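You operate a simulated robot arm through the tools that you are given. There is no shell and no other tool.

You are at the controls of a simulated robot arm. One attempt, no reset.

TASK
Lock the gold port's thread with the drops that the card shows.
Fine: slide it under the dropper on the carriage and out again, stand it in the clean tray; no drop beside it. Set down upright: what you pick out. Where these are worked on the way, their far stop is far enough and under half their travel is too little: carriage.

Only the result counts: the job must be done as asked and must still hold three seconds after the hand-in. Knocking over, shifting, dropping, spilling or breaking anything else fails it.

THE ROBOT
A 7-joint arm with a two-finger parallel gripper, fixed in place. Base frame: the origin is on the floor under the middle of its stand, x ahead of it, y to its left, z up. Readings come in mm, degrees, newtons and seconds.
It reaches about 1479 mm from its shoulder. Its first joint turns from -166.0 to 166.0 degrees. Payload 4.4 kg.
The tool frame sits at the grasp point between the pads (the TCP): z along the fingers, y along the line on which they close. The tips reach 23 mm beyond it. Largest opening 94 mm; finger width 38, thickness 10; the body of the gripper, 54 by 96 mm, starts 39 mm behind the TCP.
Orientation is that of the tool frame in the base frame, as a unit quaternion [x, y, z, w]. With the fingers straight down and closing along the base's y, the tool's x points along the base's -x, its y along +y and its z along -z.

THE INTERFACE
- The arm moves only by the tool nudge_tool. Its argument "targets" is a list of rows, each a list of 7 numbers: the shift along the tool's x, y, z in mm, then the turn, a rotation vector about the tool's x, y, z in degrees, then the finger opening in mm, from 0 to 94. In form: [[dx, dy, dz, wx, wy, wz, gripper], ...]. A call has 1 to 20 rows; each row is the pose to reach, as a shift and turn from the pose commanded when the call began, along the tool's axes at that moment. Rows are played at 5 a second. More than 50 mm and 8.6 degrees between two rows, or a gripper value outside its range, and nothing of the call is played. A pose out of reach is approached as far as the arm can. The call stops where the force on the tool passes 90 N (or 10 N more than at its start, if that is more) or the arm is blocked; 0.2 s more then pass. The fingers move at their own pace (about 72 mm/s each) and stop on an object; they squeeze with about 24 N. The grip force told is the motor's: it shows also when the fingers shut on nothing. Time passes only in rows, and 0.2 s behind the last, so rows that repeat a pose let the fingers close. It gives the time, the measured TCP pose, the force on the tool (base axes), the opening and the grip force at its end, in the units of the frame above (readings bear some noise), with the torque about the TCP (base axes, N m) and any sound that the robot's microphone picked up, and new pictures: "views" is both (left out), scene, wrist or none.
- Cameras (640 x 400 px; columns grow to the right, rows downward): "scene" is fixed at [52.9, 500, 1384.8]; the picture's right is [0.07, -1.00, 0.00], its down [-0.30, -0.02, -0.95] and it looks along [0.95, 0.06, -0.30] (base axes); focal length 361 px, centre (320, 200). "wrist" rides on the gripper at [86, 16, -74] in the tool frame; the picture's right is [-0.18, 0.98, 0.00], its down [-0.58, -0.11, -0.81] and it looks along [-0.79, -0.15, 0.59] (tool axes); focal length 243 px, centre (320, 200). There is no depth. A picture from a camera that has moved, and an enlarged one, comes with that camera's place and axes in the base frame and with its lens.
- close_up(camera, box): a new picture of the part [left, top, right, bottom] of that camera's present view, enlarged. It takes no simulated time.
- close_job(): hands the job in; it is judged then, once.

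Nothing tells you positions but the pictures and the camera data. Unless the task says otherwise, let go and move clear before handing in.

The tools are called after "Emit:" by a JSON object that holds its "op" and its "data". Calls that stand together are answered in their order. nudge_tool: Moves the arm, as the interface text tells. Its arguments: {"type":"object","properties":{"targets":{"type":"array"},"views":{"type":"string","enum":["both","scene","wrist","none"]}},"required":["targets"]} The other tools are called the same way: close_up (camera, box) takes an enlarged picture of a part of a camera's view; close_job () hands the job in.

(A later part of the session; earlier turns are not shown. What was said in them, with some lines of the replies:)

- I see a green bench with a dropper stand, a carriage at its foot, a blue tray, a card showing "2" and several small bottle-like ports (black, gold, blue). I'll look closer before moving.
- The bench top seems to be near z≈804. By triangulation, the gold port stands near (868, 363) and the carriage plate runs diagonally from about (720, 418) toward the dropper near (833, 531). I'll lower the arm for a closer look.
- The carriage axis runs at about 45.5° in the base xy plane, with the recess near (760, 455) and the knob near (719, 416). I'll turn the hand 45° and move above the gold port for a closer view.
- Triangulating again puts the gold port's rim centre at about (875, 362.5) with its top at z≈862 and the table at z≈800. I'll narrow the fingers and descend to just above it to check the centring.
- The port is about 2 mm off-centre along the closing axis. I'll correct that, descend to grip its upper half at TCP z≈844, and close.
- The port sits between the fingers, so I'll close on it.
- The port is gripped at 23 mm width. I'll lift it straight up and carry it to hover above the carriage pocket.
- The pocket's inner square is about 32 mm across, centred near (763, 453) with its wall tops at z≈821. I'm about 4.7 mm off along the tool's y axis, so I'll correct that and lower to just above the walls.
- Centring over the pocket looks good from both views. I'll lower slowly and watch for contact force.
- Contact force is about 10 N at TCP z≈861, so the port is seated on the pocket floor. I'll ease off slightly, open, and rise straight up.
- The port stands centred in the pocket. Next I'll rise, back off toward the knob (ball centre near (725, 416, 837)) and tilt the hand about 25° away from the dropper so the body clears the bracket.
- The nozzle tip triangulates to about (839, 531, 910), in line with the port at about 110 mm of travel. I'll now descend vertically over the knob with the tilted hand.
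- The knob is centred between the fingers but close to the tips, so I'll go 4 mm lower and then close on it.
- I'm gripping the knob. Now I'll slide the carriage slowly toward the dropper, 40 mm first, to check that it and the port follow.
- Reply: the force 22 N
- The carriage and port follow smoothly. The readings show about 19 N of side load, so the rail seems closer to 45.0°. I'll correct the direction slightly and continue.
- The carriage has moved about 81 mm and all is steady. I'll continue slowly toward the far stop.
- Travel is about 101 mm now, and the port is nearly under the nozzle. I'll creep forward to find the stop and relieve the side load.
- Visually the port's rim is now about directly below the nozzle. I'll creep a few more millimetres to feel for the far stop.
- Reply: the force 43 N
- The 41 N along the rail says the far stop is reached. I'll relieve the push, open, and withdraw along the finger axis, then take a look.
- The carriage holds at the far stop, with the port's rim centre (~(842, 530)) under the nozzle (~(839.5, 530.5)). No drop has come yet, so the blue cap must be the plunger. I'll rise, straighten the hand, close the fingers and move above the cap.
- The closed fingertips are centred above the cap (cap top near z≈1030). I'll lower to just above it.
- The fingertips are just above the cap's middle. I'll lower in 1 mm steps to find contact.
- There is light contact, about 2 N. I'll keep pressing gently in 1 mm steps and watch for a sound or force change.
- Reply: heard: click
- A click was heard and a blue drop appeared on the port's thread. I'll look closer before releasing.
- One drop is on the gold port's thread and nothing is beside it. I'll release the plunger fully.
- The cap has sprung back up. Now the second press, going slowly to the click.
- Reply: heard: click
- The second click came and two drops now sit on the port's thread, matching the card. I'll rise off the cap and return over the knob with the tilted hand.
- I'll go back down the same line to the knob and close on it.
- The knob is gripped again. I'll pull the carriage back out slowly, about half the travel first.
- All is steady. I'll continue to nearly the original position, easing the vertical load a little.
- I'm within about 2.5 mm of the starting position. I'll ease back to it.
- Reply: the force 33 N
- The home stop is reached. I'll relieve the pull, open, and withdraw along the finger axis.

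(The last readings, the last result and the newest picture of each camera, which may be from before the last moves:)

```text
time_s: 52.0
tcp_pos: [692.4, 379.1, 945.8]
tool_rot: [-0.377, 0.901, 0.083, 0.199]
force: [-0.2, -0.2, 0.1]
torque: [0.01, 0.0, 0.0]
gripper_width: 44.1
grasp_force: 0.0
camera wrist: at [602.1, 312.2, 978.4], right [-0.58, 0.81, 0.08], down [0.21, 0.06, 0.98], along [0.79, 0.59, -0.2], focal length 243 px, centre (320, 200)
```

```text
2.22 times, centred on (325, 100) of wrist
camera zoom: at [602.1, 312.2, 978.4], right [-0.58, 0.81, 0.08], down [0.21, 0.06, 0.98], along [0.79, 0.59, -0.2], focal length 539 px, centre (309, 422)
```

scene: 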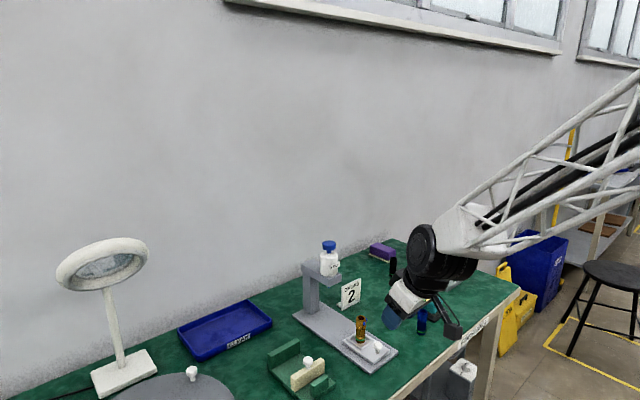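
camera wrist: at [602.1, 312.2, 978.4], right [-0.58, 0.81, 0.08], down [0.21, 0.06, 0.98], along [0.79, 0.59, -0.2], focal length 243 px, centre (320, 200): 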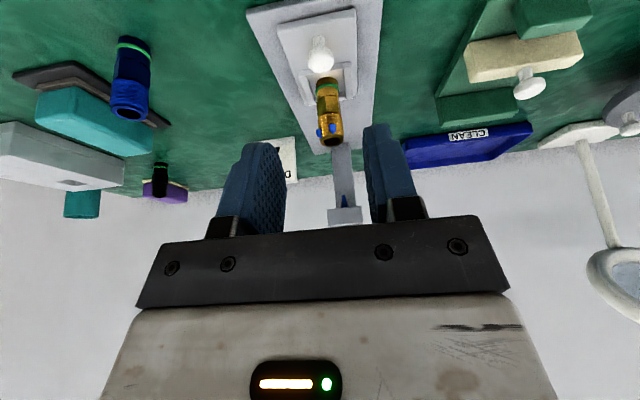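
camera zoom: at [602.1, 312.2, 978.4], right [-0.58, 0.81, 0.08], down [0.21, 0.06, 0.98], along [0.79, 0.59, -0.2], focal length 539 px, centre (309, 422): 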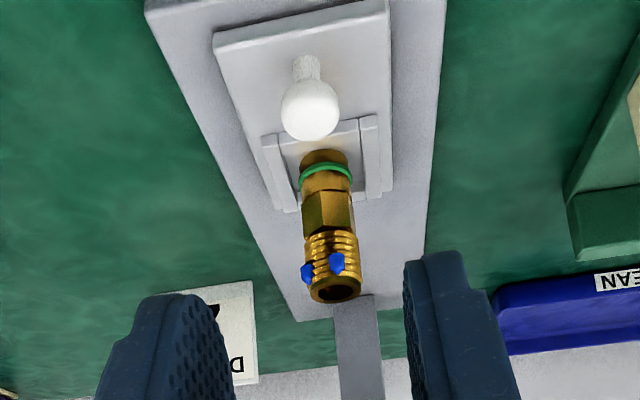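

The carriage is home and both drops are on the thread, at about 225° and 285° around the port. To avoid touching them I'll grip along the 345°/165° line, so I'll straighten up, move above the port and then yaw 30°.

Emit:
{"op": "nudge_tool", "data": {"targets": [[-6.3, 0, -13.6, 0, 6, 0, 50], [-29.7, -0.1, -2.7, 0, 12.5, 0, 50], [-53, -0.3, 8.2, 0, 18.7, 0, 50], [-76.4, -0.45, 19.1, 0, 25, 0, 50], [-99.8, -0.6, 30, 0, 25, 0, 50], [-99.8, -0.6, 30, 0, 25, 0, 50]], "views": "none"}}

Emit:
{"op": "nudge_tool", "data": {"targets": [[0, 0, 0, 0, 0, -7.5, 50], [0, 0, 0, 0, 0, -15, 50], [0, 0, 0, 0, 0, -22.5, 50], [0, 0, 0, 0, 0, -30, 50], [0, 0, 0, 0, 0, -30, 50]]}}

Emit:
{"op": "close_up", "data": {"camera": "wrist", "box": [250, 10, 400, 190]}}

Emit:
{"op": "close_up", "data": {"camera": "scene", "box": [290, 230, 420, 380]}}

```text
time_s: 53.4
tcp_pos: [765.5, 453.9, 962.0]
tool_rot: [-0.386, 0.922, 0.0, 0.0]
force: [-0.2, -0.7, -0.7]
torque: [0.0, 0.03, -0.03]
gripper_width: 50.1
grasp_force: 0.1
```

```text
time_s: 54.6
tcp_pos: [764.2, 453.0, 960.4]
tool_rot: [-0.612, 0.791, 0.001, -0.001]
force: [0.0, -0.3, -0.5]
torque: [-0.01, 0.01, -0.01]
gripper_width: 50.0
grasp_force: 0.0
camera wrist: at [725.6, 372.8, 1036.8], right [-0.91, 0.42, 0.0], down [0.25, 0.54, 0.81], along [0.34, 0.73, -0.59], focal length 243 px, centre (320, 200)
```

scene: 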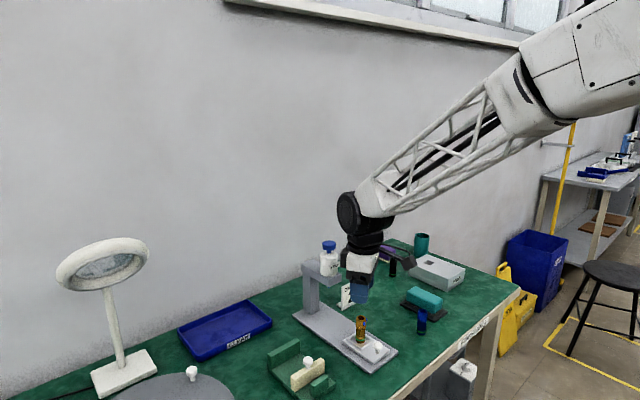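
wrist: 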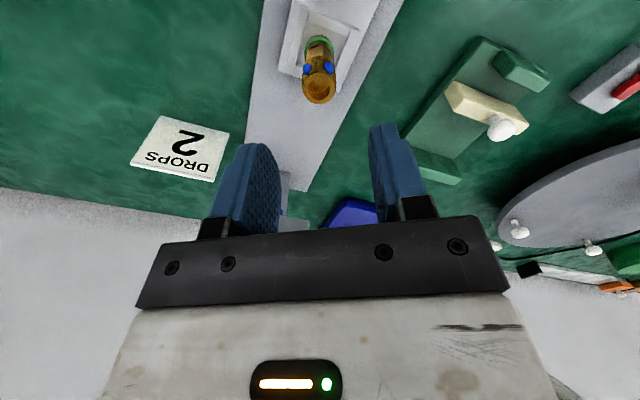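

```text
2.22 times, centred on (325, 100) of wrist
camera zoom: at [725.6, 372.8, 1036.8], right [-0.91, 0.42, 0.0], down [0.25, 0.54, 0.81], along [0.34, 0.73, -0.59], focal length 539 px, centre (309, 422)
```

zoom: 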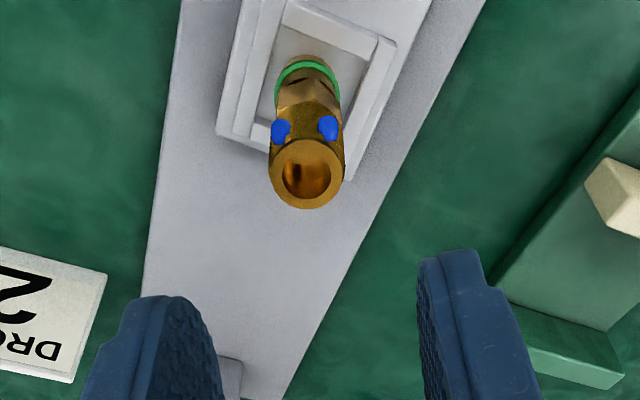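

```text
2.67 times, centred on (355, 305) of scene
camera zoom: at [52.9, 500.0, 1384.8], right [0.07, -1.0, 0.0], down [-0.3, -0.02, -0.95], along [0.95, 0.06, -0.3], focal length 963 px, centre (227, -80)
```

zoom: 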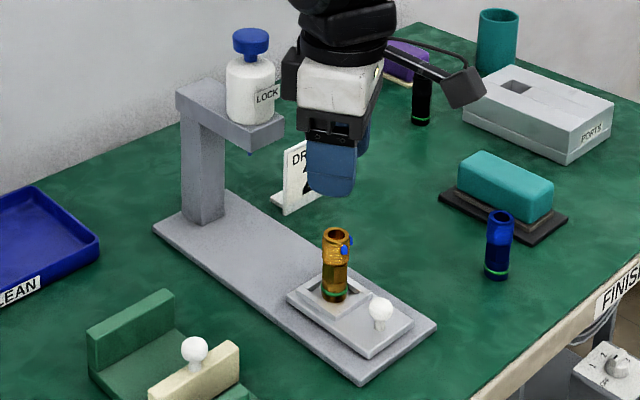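

Both drops face the open side of the hand, clear of the pads, and the port is centred under the TCP within 1 mm. I'll descend and grip.

Emit:
{"op": "nudge_tool", "data": {"targets": [[0.5, -0.4, 30, 0, 0, 0, 50], [0.5, -0.4, 60, 0, 0, 0, 50], [0.5, -0.4, 80, 0, 0, 0, 50], [0.5, -0.4, 92, 0, 0, 0, 50], [0.5, -0.4, 100, 0, 0, 0, 50], [0.5, -0.4, 100, 0, 0, 0, 50]]}}

Emit:
{"op": "close_up", "data": {"camera": "wrist", "box": [230, 60, 410, 240]}}

```text
time_s: 56.0
tcp_pos: [765.1, 452.1, 861.1]
tool_rot: [-0.612, 0.791, 0.0, 0.0]
force: [1.3, 1.3, -0.8]
torque: [-0.01, 0.0, 0.0]
gripper_width: 49.9
grasp_force: 0.1
camera wrist: at [725.9, 372.4, 937.1], right [-0.9, 0.43, 0.0], down [0.25, 0.54, 0.81], along [0.34, 0.73, -0.59], focal length 243 px, centre (320, 200)
```

scene: 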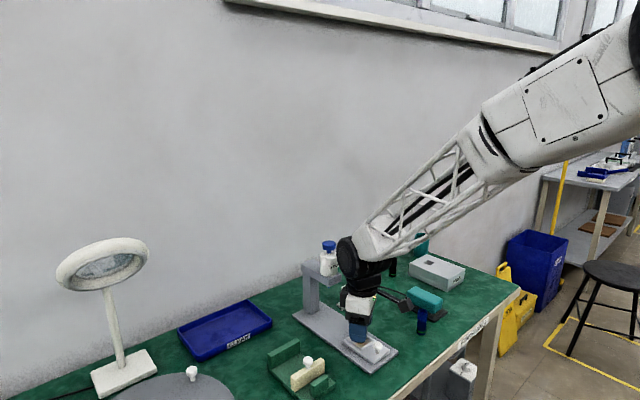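
wrist: 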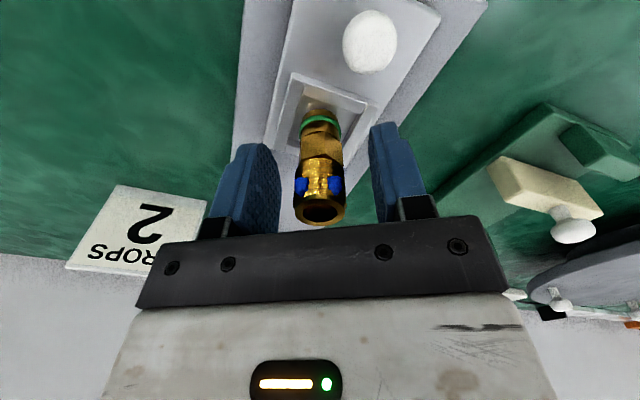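

```text
2.22 times, centred on (320, 150) of wrist
camera zoom: at [725.9, 372.4, 937.1], right [-0.9, 0.43, 0.0], down [0.25, 0.54, 0.81], along [0.34, 0.73, -0.59], focal length 539 px, centre (320, 311)
```

zoom: 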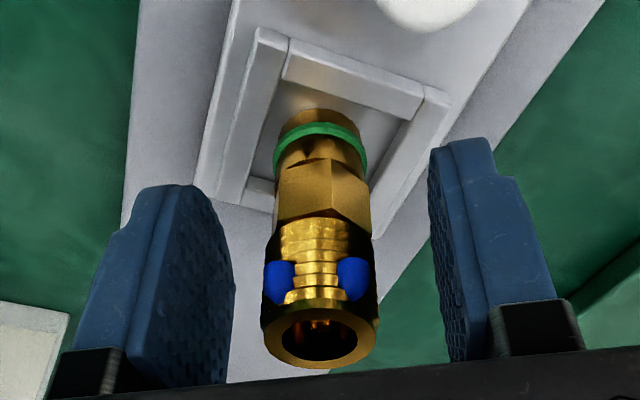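

Emit:
{"op": "nudge_tool", "data": {"targets": [[0, 0, 0, 0, 0, 0, 40], [0, 0, 0, 0, 0, 0, 28], [0, 0, 0, 0, 0, 0, 15], [0, 0, 0, 0, 0, 0, 10], [0, 0, 0, 0, 0, 0, 10], [0, 0, -2, 0, 0, 0, 10], [0, 0, -6, 0, 0, 0, 10], [0, 0, -15, 0, 0, 0, 10], [0, 0, -30, 0, 0, 0, 10], [0, 0, -50, 0, 0, 0, 10], [0, 0, -50, 0, 0, 0, 10]]}}

Emit:
{"op": "close_up", "data": {"camera": "wrist", "box": [230, 60, 410, 240]}}

Emit:
{"op": "close_up", "data": {"camera": "scene", "box": [280, 230, 420, 380]}}

```text
time_s: 58.4
tcp_pos: [763.9, 452.7, 911.5]
tool_rot: [-0.611, 0.791, 0.0, 0.0]
force: [0.2, 0.5, -0.3]
torque: [0.03, 0.01, -0.01]
gripper_width: 22.9
grasp_force: 23.8
camera wrist: at [725.8, 372.2, 986.8], right [-0.9, 0.43, 0.0], down [0.25, 0.54, 0.81], along [0.34, 0.73, -0.59], focal length 243 px, centre (320, 200)
```

scene: 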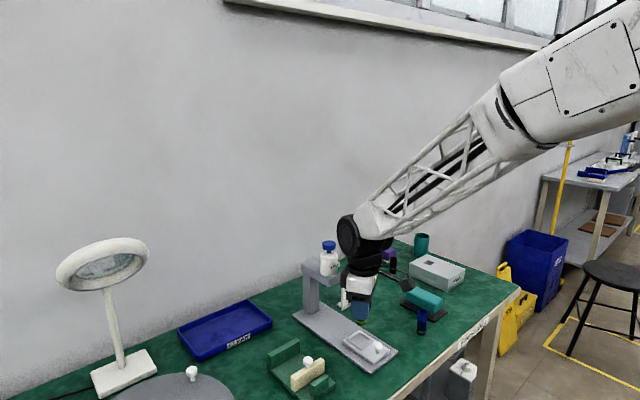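
wrist: 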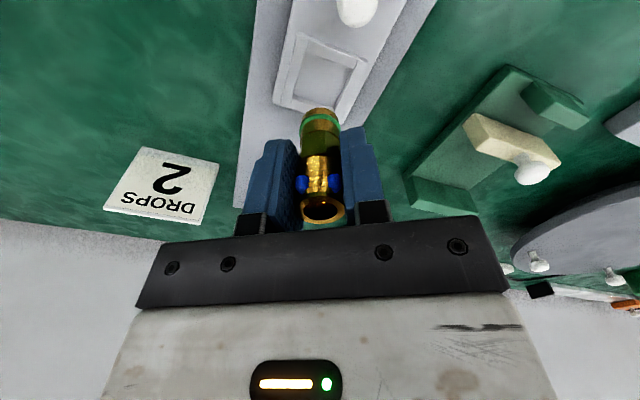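

```text
2.22 times, centred on (320, 150) of wrist
camera zoom: at [725.8, 372.2, 986.8], right [-0.9, 0.43, 0.0], down [0.25, 0.54, 0.81], along [0.34, 0.73, -0.59], focal length 539 px, centre (320, 311)
```

zoom: 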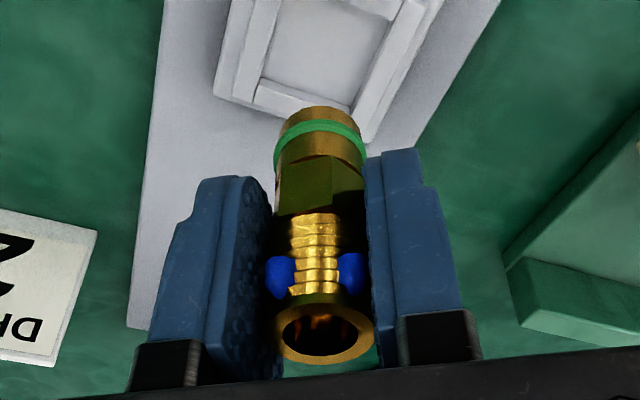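

```text
2.67 times, centred on (350, 305) of scene
camera zoom: at [52.9, 500.0, 1384.8], right [0.07, -1.0, 0.0], down [-0.3, -0.02, -0.95], along [0.95, 0.06, -0.3], focal length 963 px, centre (240, -80)
```

zoom: 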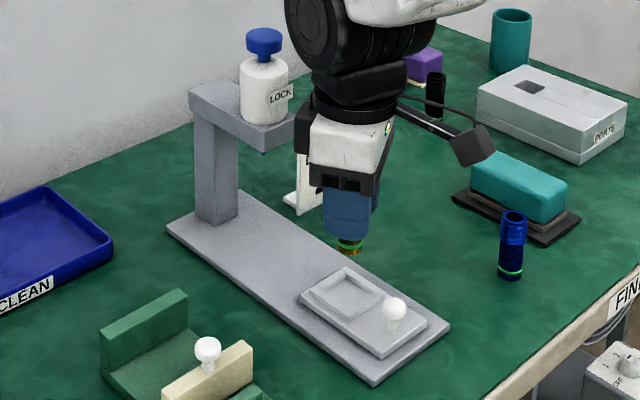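

The port is lifted with both drops clear of the pads. I'll raise it and carry it around the dropper, keeping well away from it, toward the clean tray near (799, 785).

Emit:
{"op": "nudge_tool", "data": {"targets": [[0, 0, -30, 0, 0, 0, 10], [0, 0, -60, 0, 0, 0, 10], [0, 0, -90, 0, 0, 0, 10], [-22, 22, -90, 0, 0, 0, 10], [-44, 44, -90, 0, 0, 0, 10], [-66, 66, -90, 0, 0, 0, 10], [-88.7, 88.1, -90, 0, 0, 0, 10], [-119, 83.5, -90, 0, 0, 0, 10], [-149, 79, -90, 0, 0, 0, 10], [-179, 74.4, -90, 0, 0, 0, 10], [-209, 69.9, -90, 0, 0, 0, 10], [-239.3, 65.3, -90, 0, 0, 0, 10], [-239.3, 65.3, -90, 0, 0, 0, 10]]}}

```text
time_s: 61.2
tcp_pos: [761.2, 700.7, 1001.4]
tool_rot: [-0.611, 0.792, 0.001, -0.001]
force: [0.4, 0.1, -0.5]
torque: [-0.01, 0.0, 0.01]
gripper_width: 22.9
grasp_force: 23.8
camera wrist: at [722.7, 621.6, 1076.5], right [-0.9, 0.43, 0.0], down [0.25, 0.54, 0.81], along [0.34, 0.73, -0.59], focal length 243 px, centre (320, 200)
```

scene: 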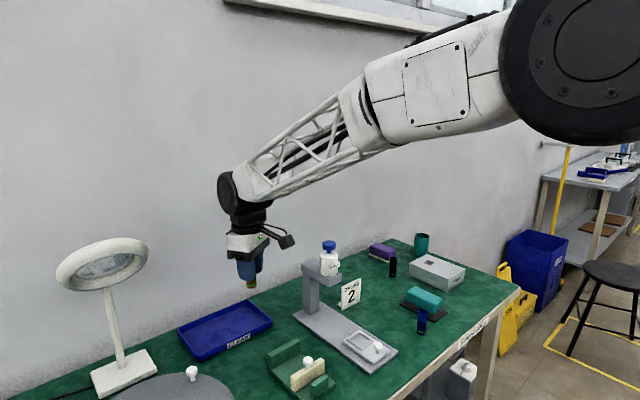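
wrist: 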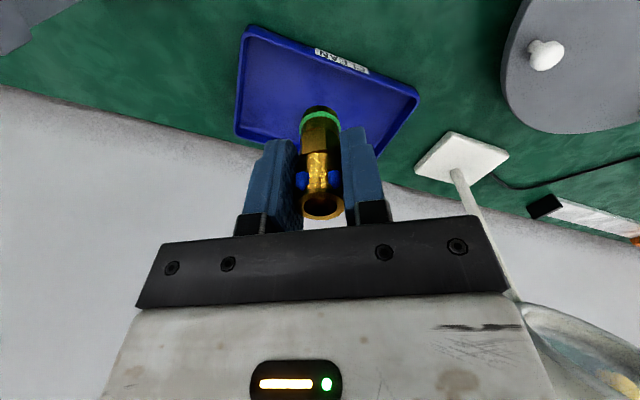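

Emit:
{"op": "close_up", "data": {"camera": "wrist", "box": [210, 0, 440, 180]}}

Emit:
{"op": "close_up", "data": {"camera": "scene", "box": [160, 240, 300, 380]}}

```text
2.22 times, centred on (325, 90) of wrist
camera zoom: at [722.7, 621.6, 1076.5], right [-0.9, 0.43, 0.0], down [0.25, 0.54, 0.81], along [0.34, 0.73, -0.59], focal length 539 px, centre (309, 444)
```

zoom: 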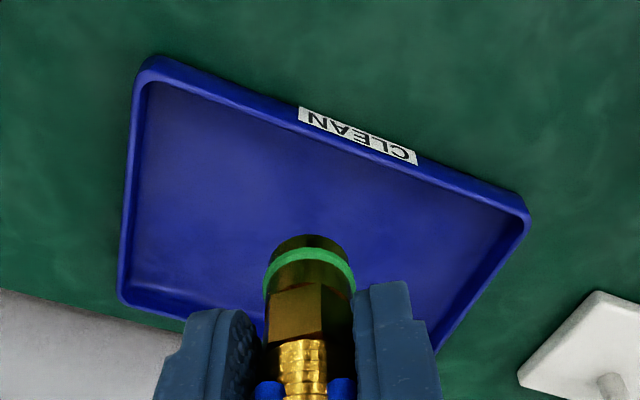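

```text
2.86 times, centred on (230, 310) of scene
camera zoom: at [52.9, 500.0, 1384.8], right [0.07, -1.0, 0.0], down [-0.3, -0.02, -0.95], along [0.95, 0.06, -0.3], focal length 1032 px, centre (577, -114)
```

zoom: 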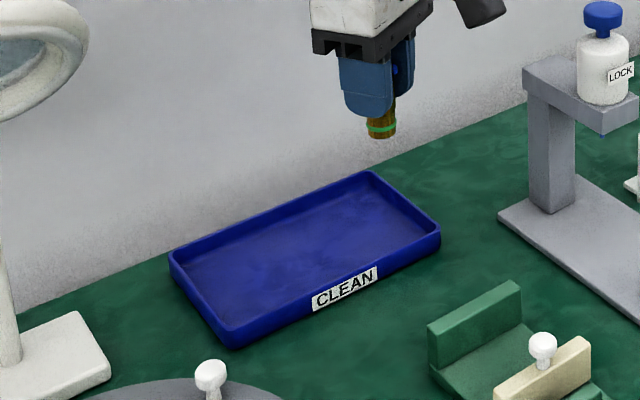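

The tray's inner floor is about 187 × 113 mm, centred near (802, 788). I'll move over the centre and descend to just above the floor.

Emit:
{"op": "nudge_tool", "data": {"targets": [[-31, -6.4, 0, 0, 0, 0, 10], [-62, -12.8, 0, 0, 0, 0, 10], [-94, -19.2, 0, 0, 0, 0, 10], [-94, -19.2, 35, 0, 0, 0, 10], [-94, -19.2, 70, 0, 0, 0, 10], [-94, -19.2, 100, 0, 0, 0, 10], [-94, -19.2, 122, 0, 0, 0, 10], [-94, -19.2, 138, 0, 0, 0, 10], [-94, -19.2, 138, 0, 0, 0, 10]]}}

Emit:
{"op": "close_up", "data": {"camera": "scene", "box": [160, 240, 300, 380]}}

Emit:
{"op": "close_up", "data": {"camera": "wrist", "box": [210, 0, 440, 180]}}

```text
time_s: 63.2
tcp_pos: [804.5, 786.3, 864.7]
tool_rot: [-0.612, 0.791, 0.0, -0.001]
force: [0.5, 0.0, -0.6]
torque: [0.01, 0.0, -0.02]
gripper_width: 22.9
grasp_force: 24.3
camera wrist: at [765.9, 706.2, 939.5], right [-0.9, 0.43, 0.0], down [0.25, 0.54, 0.81], along [0.34, 0.73, -0.59], focal length 243 px, centre (320, 200)
```

scene: 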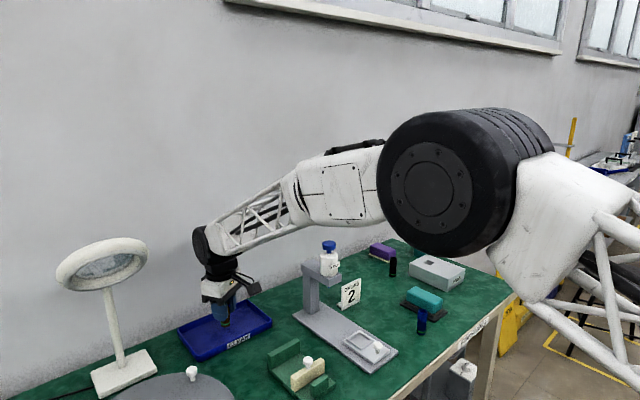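
wrist: 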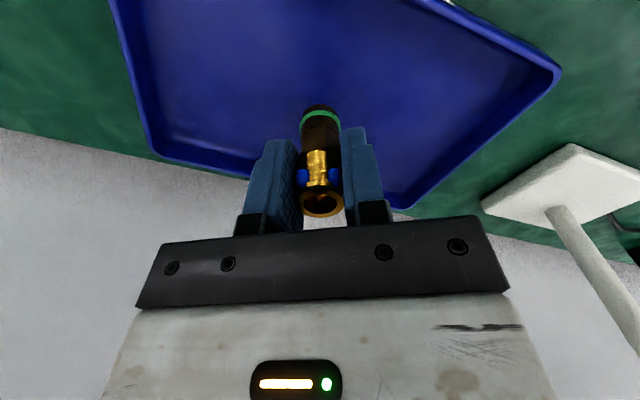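

```text
2.86 times, centred on (230, 310) of scene
camera zoom: at [52.9, 500.0, 1384.8], right [0.07, -1.0, 0.0], down [-0.3, -0.02, -0.95], along [0.95, 0.06, -0.3], focal length 1032 px, centre (577, -114)
```

zoom: 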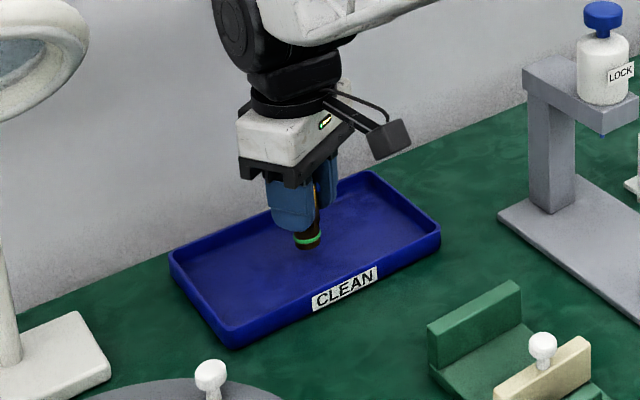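

```text
2.22 times, centred on (325, 90) of wrist
camera zoom: at [765.9, 706.2, 939.5], right [-0.9, 0.43, 0.0], down [0.25, 0.54, 0.81], along [0.34, 0.73, -0.59], focal length 539 px, centre (309, 444)
```

zoom: 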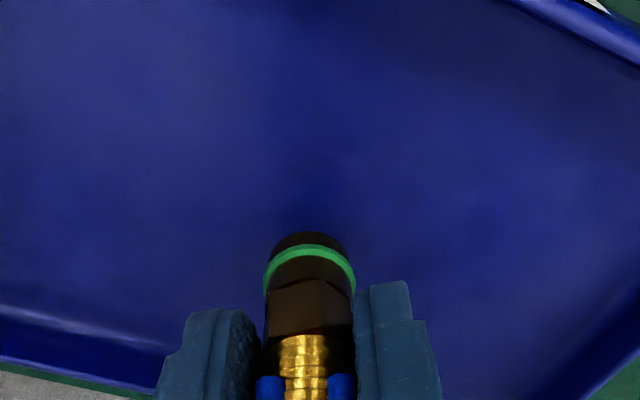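

The port is over the tray's middle with its base about 12–15 mm above the floor. I'll lower slowly until I feel contact.

Emit:
{"op": "nudge_tool", "data": {"targets": [[0, 0, 3, 0, 0, 0, 10], [0, 0, 6, 0, 0, 0, 10], [0, 0, 9, 0, 0, 0, 10], [0, 0, 10, 0, 0, 0, 10]], "views": "none"}}

```text
time_s: 64.2
tcp_pos: [802.4, 784.9, 854.4]
tool_rot: [-0.611, 0.792, 0.0, 0.0]
force: [-1.0, -0.5, 3.9]
torque: [0.04, 0.13, 0.01]
gripper_width: 22.6
grasp_force: 24.0
```

Emit:
{"op": "nudge_tool", "data": {"targets": [[0, 0, 0.5, 0, 0, 0, 10], [0, 0, 0.5, 0, 0, 0, 10]]}}

Emit:
{"op": "close_up", "data": {"camera": "scene", "box": [200, 280, 270, 350]}}

Emit:
{"op": "close_up", "data": {"camera": "wrist", "box": [250, 60, 390, 220]}}

```text
time_s: 64.8
tcp_pos: [803.7, 786.6, 854.6]
tool_rot: [-0.612, 0.791, 0.001, 0.001]
force: [-0.8, 1.3, 9.6]
torque: [0.02, 0.15, 0.03]
gripper_width: 23.0
grasp_force: 24.1
camera wrist: at [765.3, 706.5, 929.3], right [-0.9, 0.43, 0.0], down [0.25, 0.53, 0.81], along [0.34, 0.73, -0.59], focal length 243 px, centre (320, 200)
```

scene: 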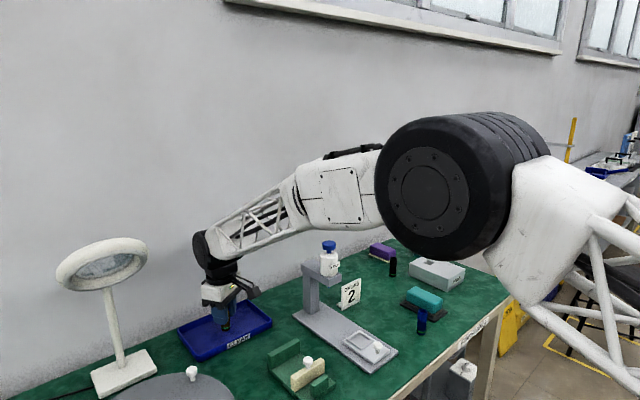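
wrist: 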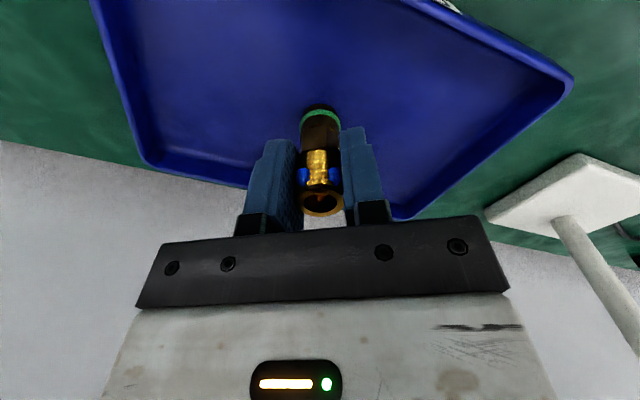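

```text
5.71 times, centred on (235, 315) of scene
camera zoom: at [52.9, 500.0, 1384.8], right [0.07, -1.0, 0.0], down [-0.3, -0.02, -0.95], along [0.95, 0.06, -0.3], focal length 2064 px, centre (806, -457)
```

zoom: 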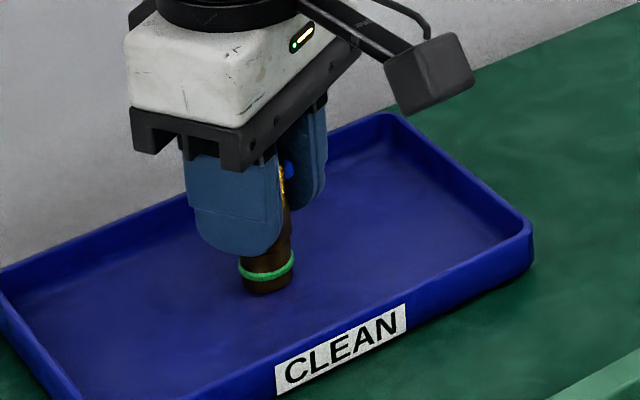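

```text
2.50 times, centred on (320, 140) of wrist
camera zoom: at [765.3, 706.5, 929.3], right [-0.9, 0.43, 0.0], down [0.25, 0.53, 0.81], along [0.34, 0.73, -0.59], focal length 606 px, centre (320, 350)
```

zoom: 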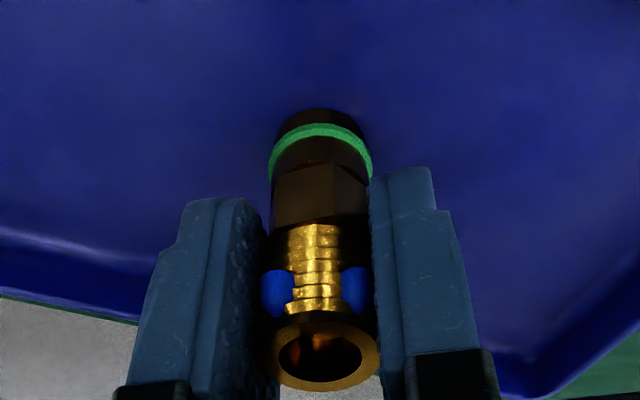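

The port is standing on the tray floor with about 10 N of contact. I'll relieve the press, open the fingers, and check that it stays upright.

Emit:
{"op": "nudge_tool", "data": {"targets": [[0, 0, -0.7, 0, 0, 0, 10], [0, 0, -0.7, 0, 0, 0, 24], [0, 0, -0.7, 0, 0, 0, 30], [0, 0, -0.7, 0, 0, 0, 44], [0, 0, -0.7, 0, 0, 0, 50]]}}

Emit:
{"op": "close_up", "data": {"camera": "wrist", "box": [250, 60, 390, 220]}}

```text
time_s: 66.0
tcp_pos: [804.1, 785.9, 853.3]
tool_rot: [-0.611, 0.791, 0.0, 0.0]
force: [-0.5, 0.1, -0.6]
torque: [0.0, 0.01, 0.02]
gripper_width: 49.9
grasp_force: 0.0
camera wrist: at [765.1, 706.3, 928.9], right [-0.9, 0.43, 0.0], down [0.25, 0.54, 0.81], along [0.34, 0.73, -0.59], focal length 243 px, centre (320, 200)
```

scene: 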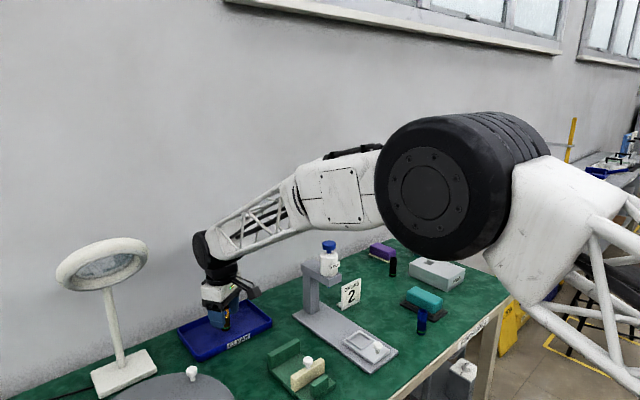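
wrist: 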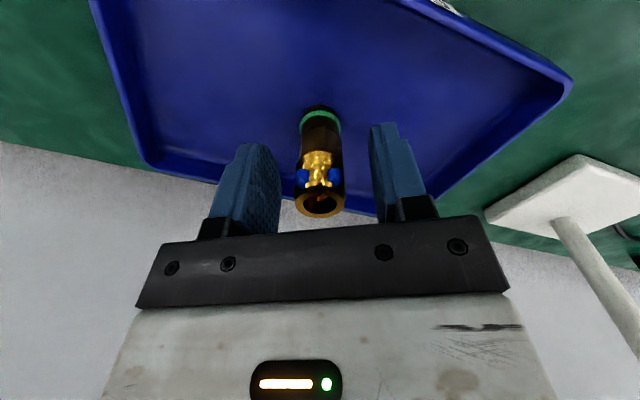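

```text
2.50 times, centred on (320, 140) of wrist
camera zoom: at [765.1, 706.3, 928.9], right [-0.9, 0.43, 0.0], down [0.25, 0.54, 0.81], along [0.34, 0.73, -0.59], focal length 606 px, centre (320, 350)
```

zoom: 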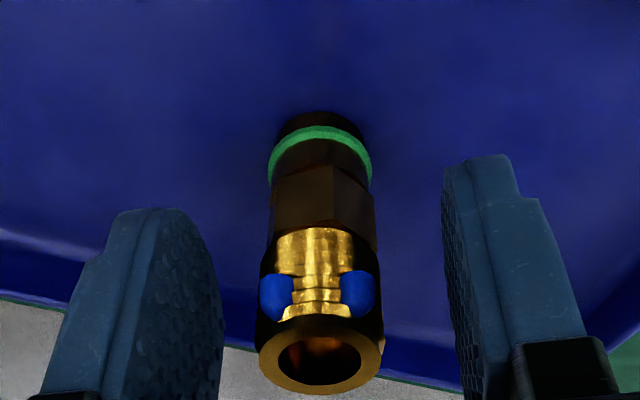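

The fingers are free and the port stands upright on its own with two drops. I'll rise straight up, move clear, and take a last look at everything.

Emit:
{"op": "nudge_tool", "data": {"targets": [[0, 0, -15, 0, 0, 0, 50], [0, 0, -40, 0, 0, 0, 50], [0, 0, -75, 0, 0, 0, 50], [0, 0, -115, 0, 0, 0, 50], [0, 0, -155, 0, 0, 0, 50], [40, 10, -175, 0, 0, 0, 50], [80, 20, -185, 0, 0, 0, 50], [80, 20, -185, 0, 0, 0, 50]]}}

Emit:
{"op": "close_up", "data": {"camera": "scene", "box": [170, 270, 290, 370]}}

Emit:
{"op": "close_up", "data": {"camera": "scene", "box": [280, 220, 480, 380]}}

```text
time_s: 67.8
tcp_pos: [763.0, 716.1, 1039.3]
tool_rot: [-0.611, 0.792, 0.0, 0.0]
force: [-0.5, 0.5, 0.4]
torque: [-0.03, -0.02, 0.01]
gripper_width: 50.1
grasp_force: 0.0
camera wrist: at [725.6, 635.1, 1114.4], right [-0.9, 0.43, 0.0], down [0.25, 0.54, 0.81], along [0.34, 0.73, -0.59], focal length 243 px, centre (320, 200)
```

scene: 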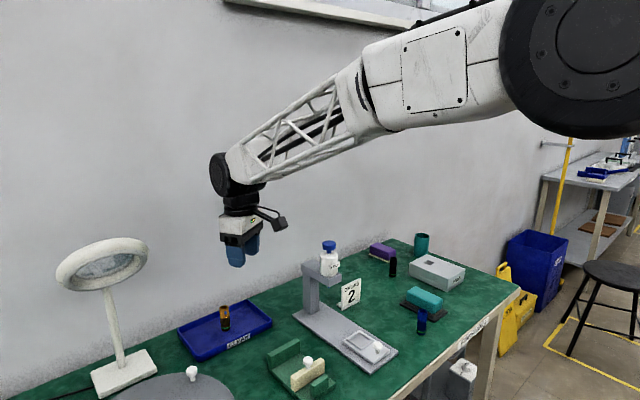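
wrist: 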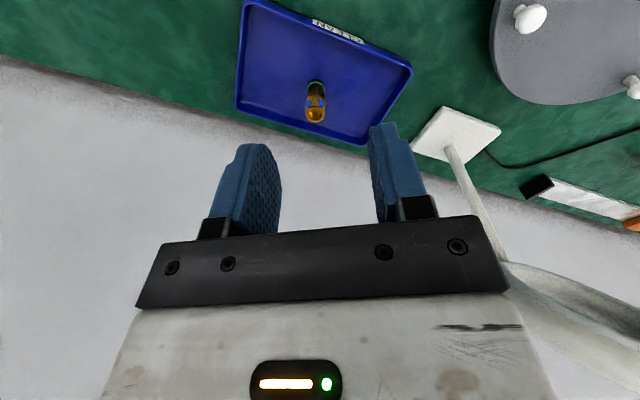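

```text
4.00 times, centred on (230, 320) of scene
camera zoom: at [52.9, 500.0, 1384.8], right [0.07, -1.0, 0.0], down [-0.3, -0.02, -0.95], along [0.95, 0.06, -0.3], focal length 1444 px, centre (680, -280)
```

zoom: 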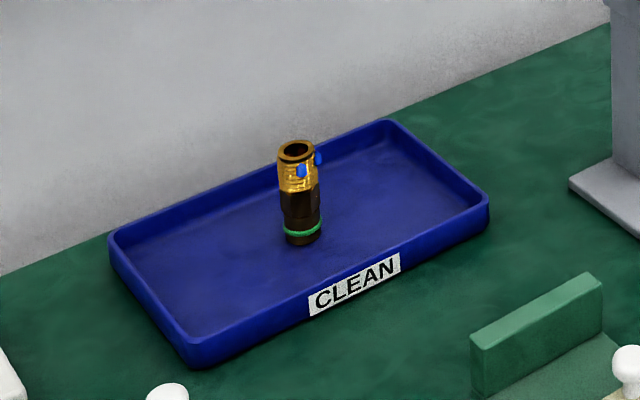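

```text
2.50 times, centred on (380, 300) of scene
camera zoom: at [52.9, 500.0, 1384.8], right [0.07, -1.0, 0.0], down [-0.3, -0.02, -0.95], along [0.95, 0.06, -0.3], focal length 903 px, centre (170, -50)
```

zoom: 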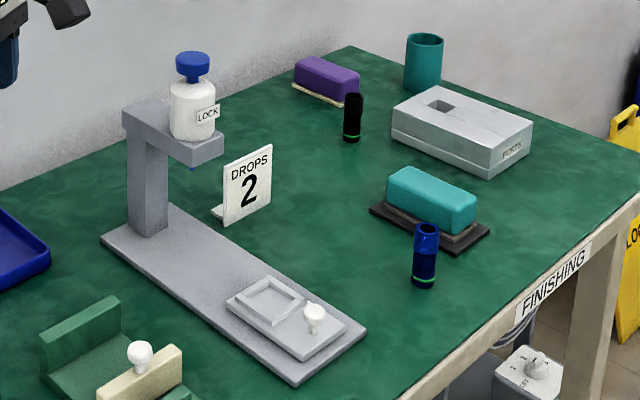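

The gold port stands upright in the clean tray with its two drops. The carriage is home with no drop on it, nothing else has moved, and the arm is clear, so I'm handing the job in.

Emit:
{"op": "close_job", "data": {}}

```text
The job is handed in.
```

The gold port now stands upright in the clean tray with two drops of lock on its thread, the number the card shows. I handed the job in, but I have no verdict back yet.

- **Drops:** I slid the carriage to its far stop and pressed the dropper's cap twice. Each press gave one click and one drop on the thread. The last pictures show no drop beside the port, on the carriage or in the tray.
- **Carriage:** I brought it back out to its home stop before lifting the port.
- **Handling:** I turned the hand before the second grip so the pads stayed off the drops. The port stayed upright after I let go.
- **Everything else:** nothing else on the bench looked moved or knocked over, and the arm was clear before I handed in.
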